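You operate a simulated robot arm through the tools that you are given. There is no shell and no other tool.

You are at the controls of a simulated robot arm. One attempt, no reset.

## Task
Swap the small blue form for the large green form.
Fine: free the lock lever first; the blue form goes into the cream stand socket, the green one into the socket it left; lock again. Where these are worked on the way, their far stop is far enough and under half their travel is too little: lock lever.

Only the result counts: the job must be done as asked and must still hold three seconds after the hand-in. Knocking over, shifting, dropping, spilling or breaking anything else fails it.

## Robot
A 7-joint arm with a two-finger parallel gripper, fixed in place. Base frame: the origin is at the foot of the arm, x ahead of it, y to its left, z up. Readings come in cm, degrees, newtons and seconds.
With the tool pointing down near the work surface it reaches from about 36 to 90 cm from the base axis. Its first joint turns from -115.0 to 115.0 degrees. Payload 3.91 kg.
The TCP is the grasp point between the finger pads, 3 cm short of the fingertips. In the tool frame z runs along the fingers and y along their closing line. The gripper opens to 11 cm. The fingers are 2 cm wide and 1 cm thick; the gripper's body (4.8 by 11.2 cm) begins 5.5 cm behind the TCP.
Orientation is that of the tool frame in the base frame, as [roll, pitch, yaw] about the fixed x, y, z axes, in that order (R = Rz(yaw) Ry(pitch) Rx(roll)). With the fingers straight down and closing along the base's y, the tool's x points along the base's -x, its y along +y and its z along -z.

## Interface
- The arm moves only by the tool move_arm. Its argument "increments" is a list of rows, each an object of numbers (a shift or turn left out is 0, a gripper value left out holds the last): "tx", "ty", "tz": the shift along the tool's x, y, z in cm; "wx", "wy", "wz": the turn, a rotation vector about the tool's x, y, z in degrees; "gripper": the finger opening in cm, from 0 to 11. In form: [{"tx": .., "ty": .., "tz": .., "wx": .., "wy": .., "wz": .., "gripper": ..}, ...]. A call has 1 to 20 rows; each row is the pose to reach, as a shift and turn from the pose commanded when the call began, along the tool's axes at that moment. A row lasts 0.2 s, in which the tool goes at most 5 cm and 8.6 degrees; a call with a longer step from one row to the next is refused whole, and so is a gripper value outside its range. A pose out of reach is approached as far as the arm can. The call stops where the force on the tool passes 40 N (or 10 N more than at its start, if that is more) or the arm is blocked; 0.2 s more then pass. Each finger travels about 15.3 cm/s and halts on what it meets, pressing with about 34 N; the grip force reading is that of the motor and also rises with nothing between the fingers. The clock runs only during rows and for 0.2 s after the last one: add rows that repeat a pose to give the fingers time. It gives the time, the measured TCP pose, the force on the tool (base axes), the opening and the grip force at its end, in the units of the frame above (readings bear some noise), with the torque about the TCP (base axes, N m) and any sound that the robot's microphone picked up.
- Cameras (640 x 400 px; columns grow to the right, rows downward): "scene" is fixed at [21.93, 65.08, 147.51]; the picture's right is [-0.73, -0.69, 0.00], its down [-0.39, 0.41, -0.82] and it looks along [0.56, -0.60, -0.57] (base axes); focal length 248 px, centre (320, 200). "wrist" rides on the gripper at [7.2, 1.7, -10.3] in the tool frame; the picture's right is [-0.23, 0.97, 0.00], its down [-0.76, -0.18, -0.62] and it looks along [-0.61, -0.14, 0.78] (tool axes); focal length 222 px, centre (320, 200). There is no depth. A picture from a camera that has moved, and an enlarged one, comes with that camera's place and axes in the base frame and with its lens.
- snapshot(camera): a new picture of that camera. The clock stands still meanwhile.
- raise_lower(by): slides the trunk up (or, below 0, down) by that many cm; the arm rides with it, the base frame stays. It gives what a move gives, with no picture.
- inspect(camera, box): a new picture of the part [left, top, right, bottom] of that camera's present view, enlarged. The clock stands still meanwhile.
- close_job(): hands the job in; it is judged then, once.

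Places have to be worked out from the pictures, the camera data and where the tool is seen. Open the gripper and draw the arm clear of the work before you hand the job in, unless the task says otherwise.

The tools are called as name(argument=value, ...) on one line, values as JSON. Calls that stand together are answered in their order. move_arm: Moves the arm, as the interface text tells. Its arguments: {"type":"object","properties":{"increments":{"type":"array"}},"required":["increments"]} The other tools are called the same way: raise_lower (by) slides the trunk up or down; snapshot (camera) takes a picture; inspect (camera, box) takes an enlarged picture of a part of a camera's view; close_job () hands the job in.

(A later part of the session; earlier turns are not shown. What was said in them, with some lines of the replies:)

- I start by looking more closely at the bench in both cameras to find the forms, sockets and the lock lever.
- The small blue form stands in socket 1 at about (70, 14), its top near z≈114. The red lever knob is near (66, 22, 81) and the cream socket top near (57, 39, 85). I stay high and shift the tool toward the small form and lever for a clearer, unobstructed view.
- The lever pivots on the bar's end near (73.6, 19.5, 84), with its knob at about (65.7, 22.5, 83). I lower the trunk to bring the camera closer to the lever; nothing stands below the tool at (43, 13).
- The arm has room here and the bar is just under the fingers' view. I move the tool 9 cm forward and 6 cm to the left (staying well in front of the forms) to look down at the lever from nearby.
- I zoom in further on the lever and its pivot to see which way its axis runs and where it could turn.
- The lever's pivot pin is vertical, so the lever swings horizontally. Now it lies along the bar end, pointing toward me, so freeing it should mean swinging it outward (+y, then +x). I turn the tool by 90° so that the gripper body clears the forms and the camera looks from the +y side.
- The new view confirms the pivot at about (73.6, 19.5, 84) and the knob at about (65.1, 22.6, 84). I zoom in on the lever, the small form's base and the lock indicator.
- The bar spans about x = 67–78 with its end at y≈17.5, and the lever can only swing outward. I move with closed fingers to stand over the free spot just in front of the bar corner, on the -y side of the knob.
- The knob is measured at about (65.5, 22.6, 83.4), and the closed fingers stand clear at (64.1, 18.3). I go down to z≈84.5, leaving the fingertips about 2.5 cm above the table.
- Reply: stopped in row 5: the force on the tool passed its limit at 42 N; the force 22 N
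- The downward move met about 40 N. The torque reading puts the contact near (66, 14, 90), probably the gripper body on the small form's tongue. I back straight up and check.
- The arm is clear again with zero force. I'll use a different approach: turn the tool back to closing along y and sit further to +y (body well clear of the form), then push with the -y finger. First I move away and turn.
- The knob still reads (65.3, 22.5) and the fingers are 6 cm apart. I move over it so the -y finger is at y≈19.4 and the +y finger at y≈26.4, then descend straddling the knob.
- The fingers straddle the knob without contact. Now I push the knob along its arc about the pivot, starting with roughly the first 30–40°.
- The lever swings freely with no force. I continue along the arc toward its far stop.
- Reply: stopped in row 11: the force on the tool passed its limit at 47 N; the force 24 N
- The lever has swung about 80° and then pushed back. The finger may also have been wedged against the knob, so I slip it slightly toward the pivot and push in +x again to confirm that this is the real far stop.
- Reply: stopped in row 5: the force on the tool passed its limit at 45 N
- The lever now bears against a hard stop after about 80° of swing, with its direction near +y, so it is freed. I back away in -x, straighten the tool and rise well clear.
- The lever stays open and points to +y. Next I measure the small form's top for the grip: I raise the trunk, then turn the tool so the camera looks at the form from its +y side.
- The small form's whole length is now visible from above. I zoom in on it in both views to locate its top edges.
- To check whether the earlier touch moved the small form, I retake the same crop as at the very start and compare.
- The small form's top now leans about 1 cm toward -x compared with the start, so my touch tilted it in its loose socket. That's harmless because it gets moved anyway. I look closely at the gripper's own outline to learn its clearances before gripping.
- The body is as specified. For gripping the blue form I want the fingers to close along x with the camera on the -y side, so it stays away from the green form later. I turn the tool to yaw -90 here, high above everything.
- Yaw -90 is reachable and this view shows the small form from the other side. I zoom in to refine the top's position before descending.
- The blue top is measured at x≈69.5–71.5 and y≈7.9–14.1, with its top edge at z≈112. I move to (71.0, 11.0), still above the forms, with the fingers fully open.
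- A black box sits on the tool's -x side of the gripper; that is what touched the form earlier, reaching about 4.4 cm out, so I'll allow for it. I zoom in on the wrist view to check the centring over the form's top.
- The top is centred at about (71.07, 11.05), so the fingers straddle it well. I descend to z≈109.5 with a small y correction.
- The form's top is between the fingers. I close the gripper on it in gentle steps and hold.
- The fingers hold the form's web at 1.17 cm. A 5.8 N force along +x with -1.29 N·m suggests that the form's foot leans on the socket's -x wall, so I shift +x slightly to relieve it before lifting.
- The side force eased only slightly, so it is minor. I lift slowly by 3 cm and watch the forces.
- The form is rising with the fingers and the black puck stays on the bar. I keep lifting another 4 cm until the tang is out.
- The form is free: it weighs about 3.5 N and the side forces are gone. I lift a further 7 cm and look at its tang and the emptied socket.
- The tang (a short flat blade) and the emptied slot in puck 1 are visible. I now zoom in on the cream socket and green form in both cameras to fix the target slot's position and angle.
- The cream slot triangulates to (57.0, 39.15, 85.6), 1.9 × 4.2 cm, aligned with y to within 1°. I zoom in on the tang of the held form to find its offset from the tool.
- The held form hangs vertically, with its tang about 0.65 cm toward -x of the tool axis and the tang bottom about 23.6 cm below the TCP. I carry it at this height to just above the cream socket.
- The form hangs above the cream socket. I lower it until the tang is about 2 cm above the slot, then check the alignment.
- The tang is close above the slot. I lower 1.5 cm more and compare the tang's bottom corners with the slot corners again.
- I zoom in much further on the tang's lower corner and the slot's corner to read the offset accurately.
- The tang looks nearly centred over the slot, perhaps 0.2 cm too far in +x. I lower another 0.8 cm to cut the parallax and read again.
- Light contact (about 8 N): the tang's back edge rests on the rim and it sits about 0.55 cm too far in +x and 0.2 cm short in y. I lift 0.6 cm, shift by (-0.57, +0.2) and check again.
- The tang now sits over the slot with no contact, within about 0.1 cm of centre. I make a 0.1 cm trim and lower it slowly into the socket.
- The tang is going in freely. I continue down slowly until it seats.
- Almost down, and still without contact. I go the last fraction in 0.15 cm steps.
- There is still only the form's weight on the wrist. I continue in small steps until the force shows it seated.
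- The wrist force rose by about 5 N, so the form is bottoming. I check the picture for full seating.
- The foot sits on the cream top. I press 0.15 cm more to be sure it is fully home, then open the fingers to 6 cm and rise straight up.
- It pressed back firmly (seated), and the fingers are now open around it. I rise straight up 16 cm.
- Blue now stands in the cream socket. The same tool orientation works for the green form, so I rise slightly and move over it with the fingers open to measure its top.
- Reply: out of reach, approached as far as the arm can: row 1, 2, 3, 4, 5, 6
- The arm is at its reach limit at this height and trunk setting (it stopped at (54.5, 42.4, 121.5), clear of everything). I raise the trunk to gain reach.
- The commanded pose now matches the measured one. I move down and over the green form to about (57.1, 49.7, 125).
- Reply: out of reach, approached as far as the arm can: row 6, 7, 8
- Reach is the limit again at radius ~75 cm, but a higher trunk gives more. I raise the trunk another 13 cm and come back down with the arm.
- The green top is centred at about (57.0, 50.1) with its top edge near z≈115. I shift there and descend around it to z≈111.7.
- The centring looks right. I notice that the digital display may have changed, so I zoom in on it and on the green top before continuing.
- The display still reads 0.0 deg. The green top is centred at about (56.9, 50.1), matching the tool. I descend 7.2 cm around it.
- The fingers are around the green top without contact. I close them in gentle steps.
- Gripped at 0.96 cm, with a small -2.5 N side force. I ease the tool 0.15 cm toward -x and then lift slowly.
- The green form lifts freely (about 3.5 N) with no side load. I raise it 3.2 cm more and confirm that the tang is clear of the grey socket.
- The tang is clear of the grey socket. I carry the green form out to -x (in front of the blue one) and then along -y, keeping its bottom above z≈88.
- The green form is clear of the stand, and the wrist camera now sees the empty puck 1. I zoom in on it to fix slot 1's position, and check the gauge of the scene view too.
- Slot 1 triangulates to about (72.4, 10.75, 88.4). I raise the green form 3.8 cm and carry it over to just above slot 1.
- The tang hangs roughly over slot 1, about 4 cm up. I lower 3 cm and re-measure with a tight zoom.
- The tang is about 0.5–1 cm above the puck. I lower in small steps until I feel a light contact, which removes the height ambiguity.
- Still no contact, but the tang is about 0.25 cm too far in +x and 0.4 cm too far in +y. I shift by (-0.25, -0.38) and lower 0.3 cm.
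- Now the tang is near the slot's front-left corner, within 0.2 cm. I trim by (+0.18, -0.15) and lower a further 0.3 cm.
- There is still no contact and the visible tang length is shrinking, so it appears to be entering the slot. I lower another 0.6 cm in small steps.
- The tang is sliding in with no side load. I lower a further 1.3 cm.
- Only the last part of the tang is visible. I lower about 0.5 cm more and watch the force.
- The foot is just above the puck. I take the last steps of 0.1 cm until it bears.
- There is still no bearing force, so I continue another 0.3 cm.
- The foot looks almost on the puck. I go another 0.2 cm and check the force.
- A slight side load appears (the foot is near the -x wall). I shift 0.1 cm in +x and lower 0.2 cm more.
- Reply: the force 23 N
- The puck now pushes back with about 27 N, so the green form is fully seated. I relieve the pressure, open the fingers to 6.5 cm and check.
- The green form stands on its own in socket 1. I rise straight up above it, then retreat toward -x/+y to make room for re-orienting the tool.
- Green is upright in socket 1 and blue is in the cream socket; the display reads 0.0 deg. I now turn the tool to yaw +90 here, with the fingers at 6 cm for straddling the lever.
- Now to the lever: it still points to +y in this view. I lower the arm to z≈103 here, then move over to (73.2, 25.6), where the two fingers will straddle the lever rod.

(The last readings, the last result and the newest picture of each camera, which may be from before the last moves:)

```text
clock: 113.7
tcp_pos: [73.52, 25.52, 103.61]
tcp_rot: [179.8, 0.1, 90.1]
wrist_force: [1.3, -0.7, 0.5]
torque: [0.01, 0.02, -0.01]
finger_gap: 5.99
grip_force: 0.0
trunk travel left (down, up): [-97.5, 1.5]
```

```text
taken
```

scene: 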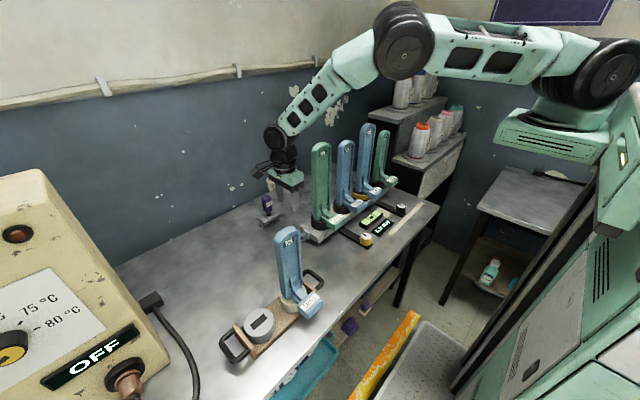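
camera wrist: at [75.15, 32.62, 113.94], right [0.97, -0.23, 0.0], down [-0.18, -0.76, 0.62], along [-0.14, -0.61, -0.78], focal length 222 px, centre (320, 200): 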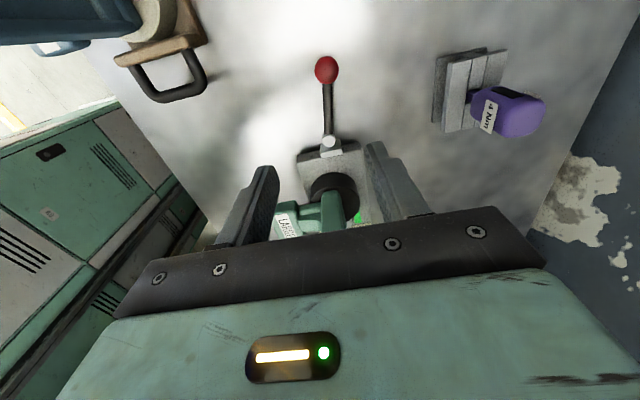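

Lever confirmed at about 80°: pivot (73.4, 19.3) and knob (75, 28.1). The fingers will pass on either side of the rod. I lower by trunk 14 cm, then check.

raise_lower(by=-14)

snapshot(camera="wrist")

```text
clock: 115.3
tcp_pos: [73.45, 25.65, 89.58]
tcp_rot: [179.8, 0.0, 90.0]
wrist_force: [0.8, -0.3, -0.6]
torque: [0.03, 0.0, 0.01]
finger_gap: 6.0
grip_force: 0.1
trunk travel left (down, up): [-83.5, 15.5]
```

```text
taken
camera wrist: at [75.13, 32.64, 99.97], right [0.97, -0.23, 0.0], down [-0.18, -0.76, 0.62], along [-0.14, -0.61, -0.78], focal length 222 px, centre (320, 200)
```

wrist: 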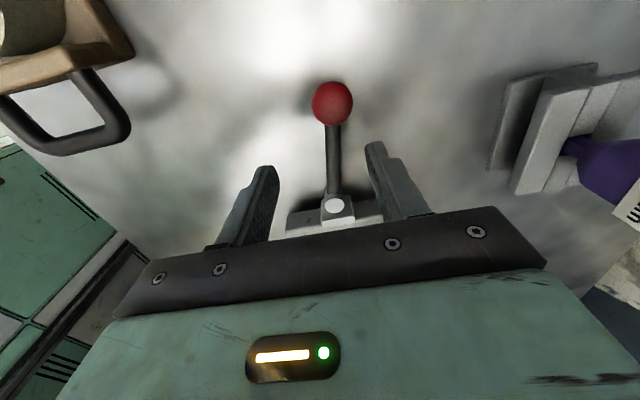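

The rod runs neatly between the fingers. I lower the last 4.8 cm to z≈84.8.

move_arm(increments=[{"tz": 1}, {"tz": 2.2}, {"tz": 3.4}, {"tz": 4.4}, {"tz": 4.8}, {"tz": 4.8}])

snapshot(camera="wrist")

```text
clock: 116.8
tcp_pos: [73.53, 25.39, 84.77]
tcp_rot: [179.8, 0.1, 90.2]
wrist_force: [0.5, 0.4, 0.2]
torque: [0.02, -0.02, -0.02]
finger_gap: 6.01
grip_force: 0.2
trunk travel left (down, up): [-83.5, 15.5]
```

```text
taken
camera wrist: at [75.21, 32.54, 95.23], right [0.97, -0.23, 0.0], down [-0.18, -0.76, 0.62], along [-0.14, -0.61, -0.78], focal length 222 px, centre (320, 200)
```

wrist: 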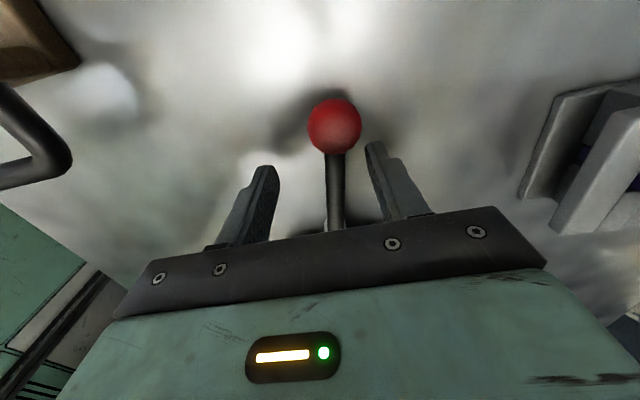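

Straddled without contact. I push the lever back along its arc with the +x finger, first to about 140°.

move_arm(increments=[{"ty": -0.6, "tx": -0.1}, {"ty": -1.2, "tx": -0.15}, {"ty": -1.75, "tx": 0.0}, {"ty": -2.3, "tx": 0.15}, {"ty": -2.85, "tx": 0.2}, {"ty": -3.37, "tx": 0.25}, {"ty": -3.9, "tx": 0.25}, {"ty": -4.43, "tx": 0.22}, {"ty": -4.95, "tx": 0.12}, {"ty": -5.44, "tx": 0.0}, {"ty": -5.95, "tx": -0.17}, {"ty": -6.4, "tx": -0.36}, {"ty": -6.9, "tx": -0.63}, {"ty": -7.33, "tx": -0.91}, {"ty": -7.33, "tx": -0.91}])

snapshot(camera="wrist")

inspect(camera="scene", box=[250, 140, 370, 270])

```text
clock: 120.0
tcp_pos: [65.99, 24.53, 84.92]
tcp_rot: [179.8, 0.0, 90.1]
wrist_force: [0.3, 0.3, 0.5]
torque: [0.01, -0.02, 0.01]
finger_gap: 6.05
grip_force: 0.8
trunk travel left (down, up): [-83.5, 15.5]
```

```text
taken
camera wrist: at [67.67, 31.75, 95.21], right [0.97, -0.23, 0.0], down [-0.18, -0.76, 0.62], along [-0.14, -0.61, -0.78], focal length 222 px, centre (320, 200)
```

wrist: 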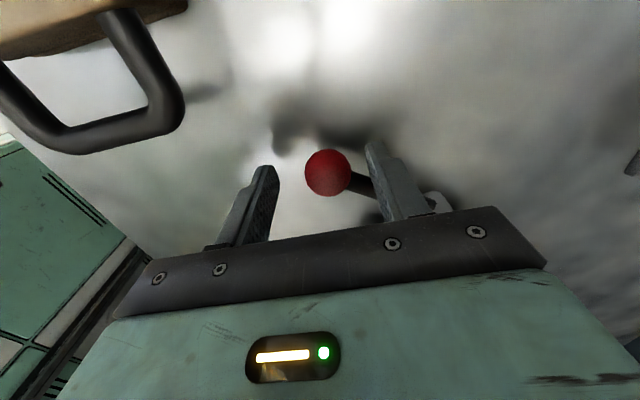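

```text
3.08 times, centred on (310, 205) of scene
camera zoom: at [21.93, 65.08, 147.51], right [-0.73, -0.69, 0.0], down [-0.39, 0.41, -0.82], along [0.56, -0.6, -0.57], focal length 764 px, centre (351, 185)
```

zoom: 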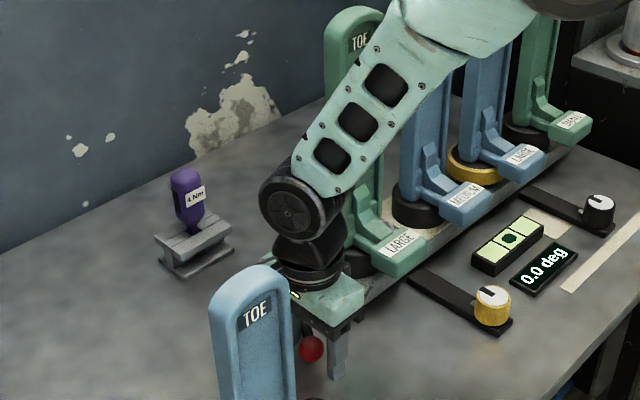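

The lever follows freely and is at about 143°. I continue pushing toward its original stop in small steps, letting the force limit end the motion.

move_arm(increments=[{"ty": -0.4, "tx": -0.33}, {"ty": -0.83, "tx": -0.7}, {"ty": -1.2, "tx": -1.15}, {"ty": -1.54, "tx": -1.59}, {"ty": -1.7, "tx": -1.8}, {"ty": -1.87, "tx": -2.04}, {"ty": -1.97, "tx": -2.3}, {"ty": -2.07, "tx": -2.57}, {"ty": -2.2, "tx": -2.85}, {"ty": -2.31, "tx": -3.14}])

snapshot(camera="wrist")

```text
clock: 121.3
tcp_pos: [64.43, 23.44, 85.08]
tcp_rot: [179.3, -0.7, 90.6]
wrist_force: [7.0, 14.4, -3.8]
torque: [0.29, -0.08, 0.48]
finger_gap: 6.35
grip_force: 3.6
trunk travel left (down, up): [-83.5, 15.5]
stopped in row 6: the force on the tool passed its limit at 42 N (the readings are from after the stop); the commanded pose is now the measured one
```

```text
taken
camera wrist: at [65.99, 30.46, 95.53], right [0.98, -0.22, 0.01], down [-0.18, -0.77, 0.61], along [-0.13, -0.6, -0.79], focal length 222 px, centre (320, 200)
```

wrist: 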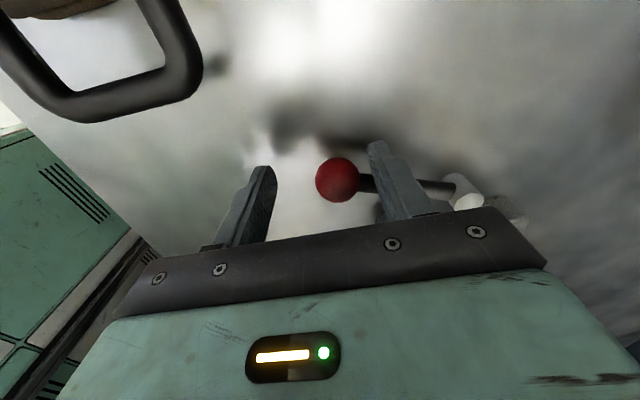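

The lever is blocked at its original stop; the knob is back at (65.4, 22.6), where it began. I back the finger off in +y, then rise straight up.

move_arm(increments=[{"tx": 0.5}, {"tx": 1.2}, {"tx": 1.2, "tz": -1}, {"tx": 1.2, "tz": -3}, {"tx": 1.2, "tz": -6}, {"tx": 1.2, "tz": -10}, {"tx": 1.2, "tz": -14}, {"tx": 1.2, "tz": -14}])

snapshot(camera="wrist")

inspect(camera="scene", box=[250, 140, 370, 270])

```text
clock: 123.1
tcp_pos: [64.16, 24.39, 98.9]
tcp_rot: [179.5, -0.4, 90.3]
wrist_force: [0.0, -0.4, 0.1]
torque: [-0.02, -0.01, -0.02]
finger_gap: 6.0
grip_force: 0.1
trunk travel left (down, up): [-83.5, 15.5]
```

```text
taken
camera wrist: at [65.76, 31.47, 109.36], right [0.98, -0.22, 0.01], down [-0.18, -0.77, 0.62], along [-0.13, -0.6, -0.79], focal length 222 px, centre (320, 200)
```

wrist: 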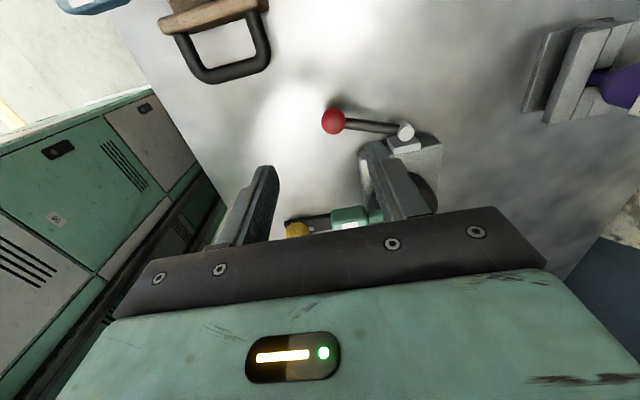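

```text
3.08 times, centred on (310, 205) of scene
camera zoom: at [21.93, 65.08, 147.51], right [-0.73, -0.69, 0.0], down [-0.39, 0.41, -0.82], along [0.56, -0.6, -0.57], focal length 764 px, centre (351, 185)
```

zoom: 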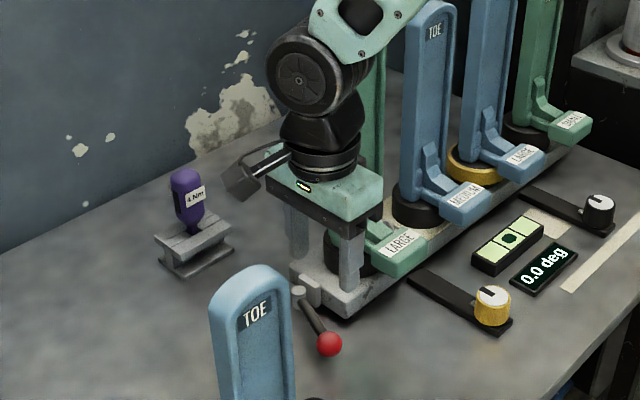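

The lever lies at its original locked position, the display reads 0.0 deg, and both forms stand. I raise the trunk and draw the arm back clear of the work, then open the gripper fully.

raise_lower(by=15)

move_arm(increments=[{"tz": -2}, {"tz": -5}, {"tz": -8, "ty": -1}, {"tz": -10, "ty": -4}, {"tz": -12, "ty": -8}, {"tz": -14, "ty": -12}, {"tz": -15, "ty": -16, "gripper": 11}, {"tz": -15, "ty": -20, "gripper": 11}, {"tz": -15, "ty": -20, "gripper": 11}])

snapshot(camera="scene")

snapshot(camera="wrist")

inspect(camera="scene", box=[280, 110, 450, 260])

inspect(camera="scene", box=[190, 180, 350, 380])

```text
clock: 124.9
tcp_pos: [64.21, 24.38, 113.88]
tcp_rot: [179.5, -0.5, 90.5]
wrist_force: [-0.4, 0.3, 0.1]
torque: [0.0, 0.04, 0.04]
finger_gap: 5.99
grip_force: 0.0
trunk travel left (down, up): [-98.5, 0.5]
```

```text
clock: 126.9
tcp_pos: [44.07, 24.15, 128.87]
tcp_rot: [179.3, -0.5, 90.3]
wrist_force: [-1.0, -0.7, -0.2]
torque: [0.0, -0.01, 0.02]
finger_gap: 10.99
grip_force: 0.0
trunk travel left (down, up): [-98.5, 0.5]
```

```text
taken
```

scene: 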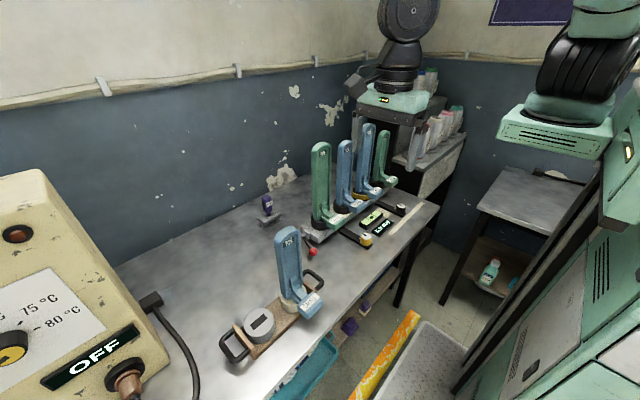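

```text
taken
camera wrist: at [45.62, 31.19, 139.22], right [0.98, -0.22, 0.01], down [-0.18, -0.77, 0.62], along [-0.13, -0.6, -0.79], focal length 222 px, centre (320, 200)
```

wrist: 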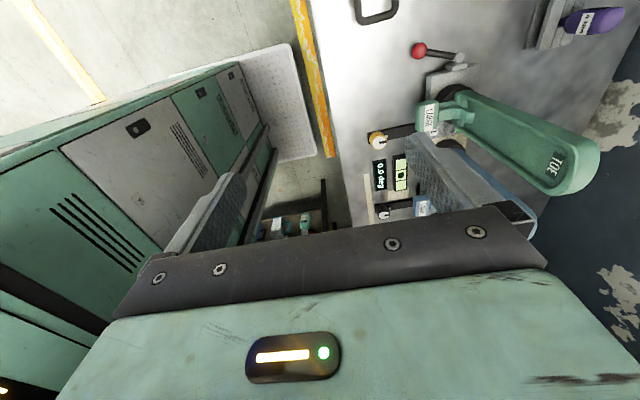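

```text
2.67 times, centred on (365, 185) of scene
camera zoom: at [21.93, 65.08, 147.51], right [-0.73, -0.69, 0.0], down [-0.39, 0.41, -0.82], along [0.56, -0.6, -0.57], focal length 662 px, centre (200, 240)
```

zoom: 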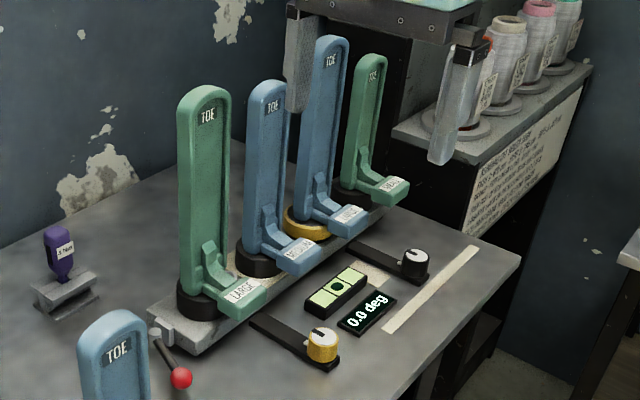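

```text
2.00 times, centred on (270, 280) of scene
camera zoom: at [21.93, 65.08, 147.51], right [-0.73, -0.69, 0.0], down [-0.39, 0.41, -0.82], along [0.56, -0.6, -0.57], focal length 497 px, centre (420, 40)
```

zoom: 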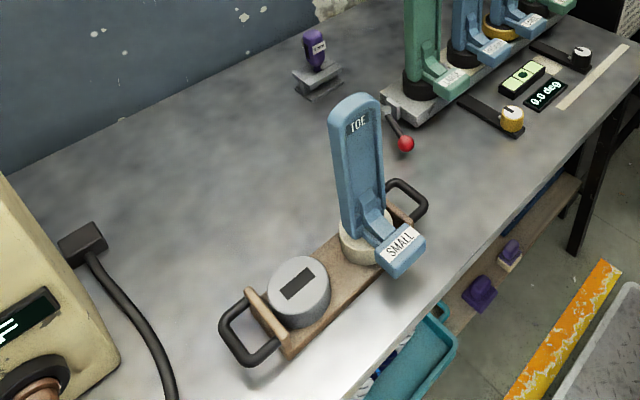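

Compared with the start pictures, the lever, bottle, stand and other forms are where they were. I make a last close check of both seats, the lever and the display.

inspect(camera="scene", box=[285, 195, 349, 255])

inspect(camera="scene", box=[262, 265, 334, 325])

inspect(camera="scene", box=[340, 190, 420, 250])

inspect(camera="wrist", box=[400, 20, 620, 210])

```text
6.67 times, centred on (317, 225) of scene
camera zoom: at [21.93, 65.08, 147.51], right [-0.73, -0.69, 0.0], down [-0.39, 0.41, -0.82], along [0.56, -0.6, -0.57], focal length 1656 px, centre (340, 33)
```

zoom: 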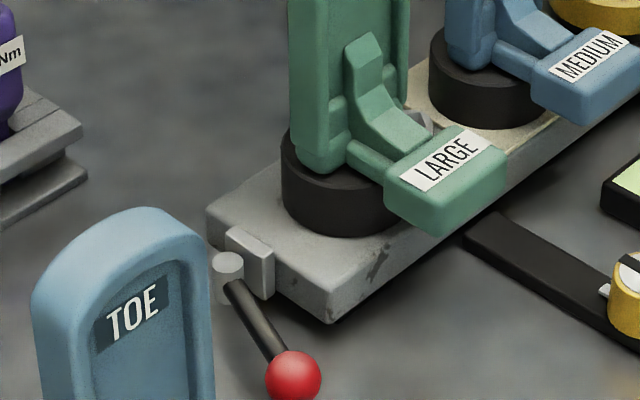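

```text
6.67 times, centred on (298, 295) of scene
camera zoom: at [21.93, 65.08, 147.51], right [-0.73, -0.69, 0.0], down [-0.39, 0.41, -0.82], along [0.56, -0.6, -0.57], focal length 1656 px, centre (467, -433)
```

zoom: 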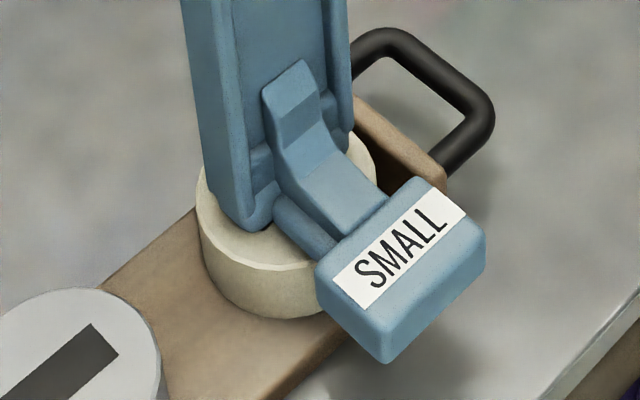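

```text
6.67 times, centred on (380, 220) of scene
camera zoom: at [21.93, 65.08, 147.51], right [-0.73, -0.69, 0.0], down [-0.39, 0.41, -0.82], along [0.56, -0.6, -0.57], focal length 1656 px, centre (-80, 67)
```

zoom: 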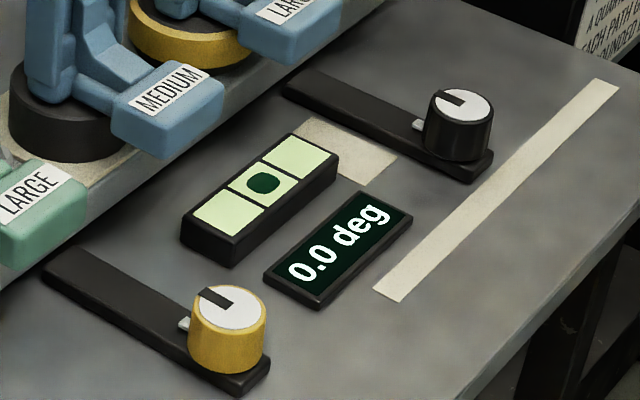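

```text
2.11 times, centred on (510, 115) of wrist
camera zoom: at [45.62, 31.19, 139.22], right [0.98, -0.22, 0.01], down [-0.18, -0.77, 0.62], along [-0.13, -0.6, -0.79], focal length 468 px, centre (-80, 379)
```

zoom: 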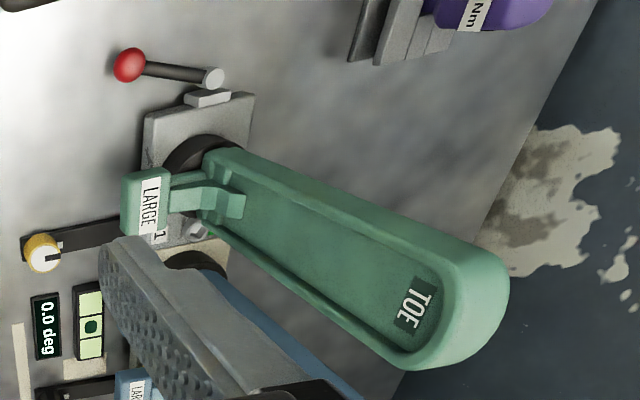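

Both forms are fully seated upright, the lever is back at its locked stop, the display reads 0.0 deg, and the arm is clear with the gripper open. I hand the job in.

close_job()

```text
The job is handed in.
```

I swapped the two forms as asked and handed the job in. No verdict came back, so this rests on my last pictures and readings.

- **Small blue form:** it stands upright in the cream stand socket. I pressed it down until the socket pushed back.
- **Large green form:** it stands upright in socket 1 on the bar, the one the blue form left. I pressed it home the same way.
- **Lock lever:** I swung it about 80° to its far stop before moving anything. At the end I pushed it back until it blocked at its original position.
- **One contact:** on my first approach to the lever, the gripper bumped the small blue form with about 40 N and tilted it slightly in its socket. It showed no visible damage and was moved afterwards anyway.
- **Everything else:** the other forms, the stand, the bottle and the knobs look unmoved from the start, and the display still reads 0.0 deg. The arm is drawn clear with the gripper open.
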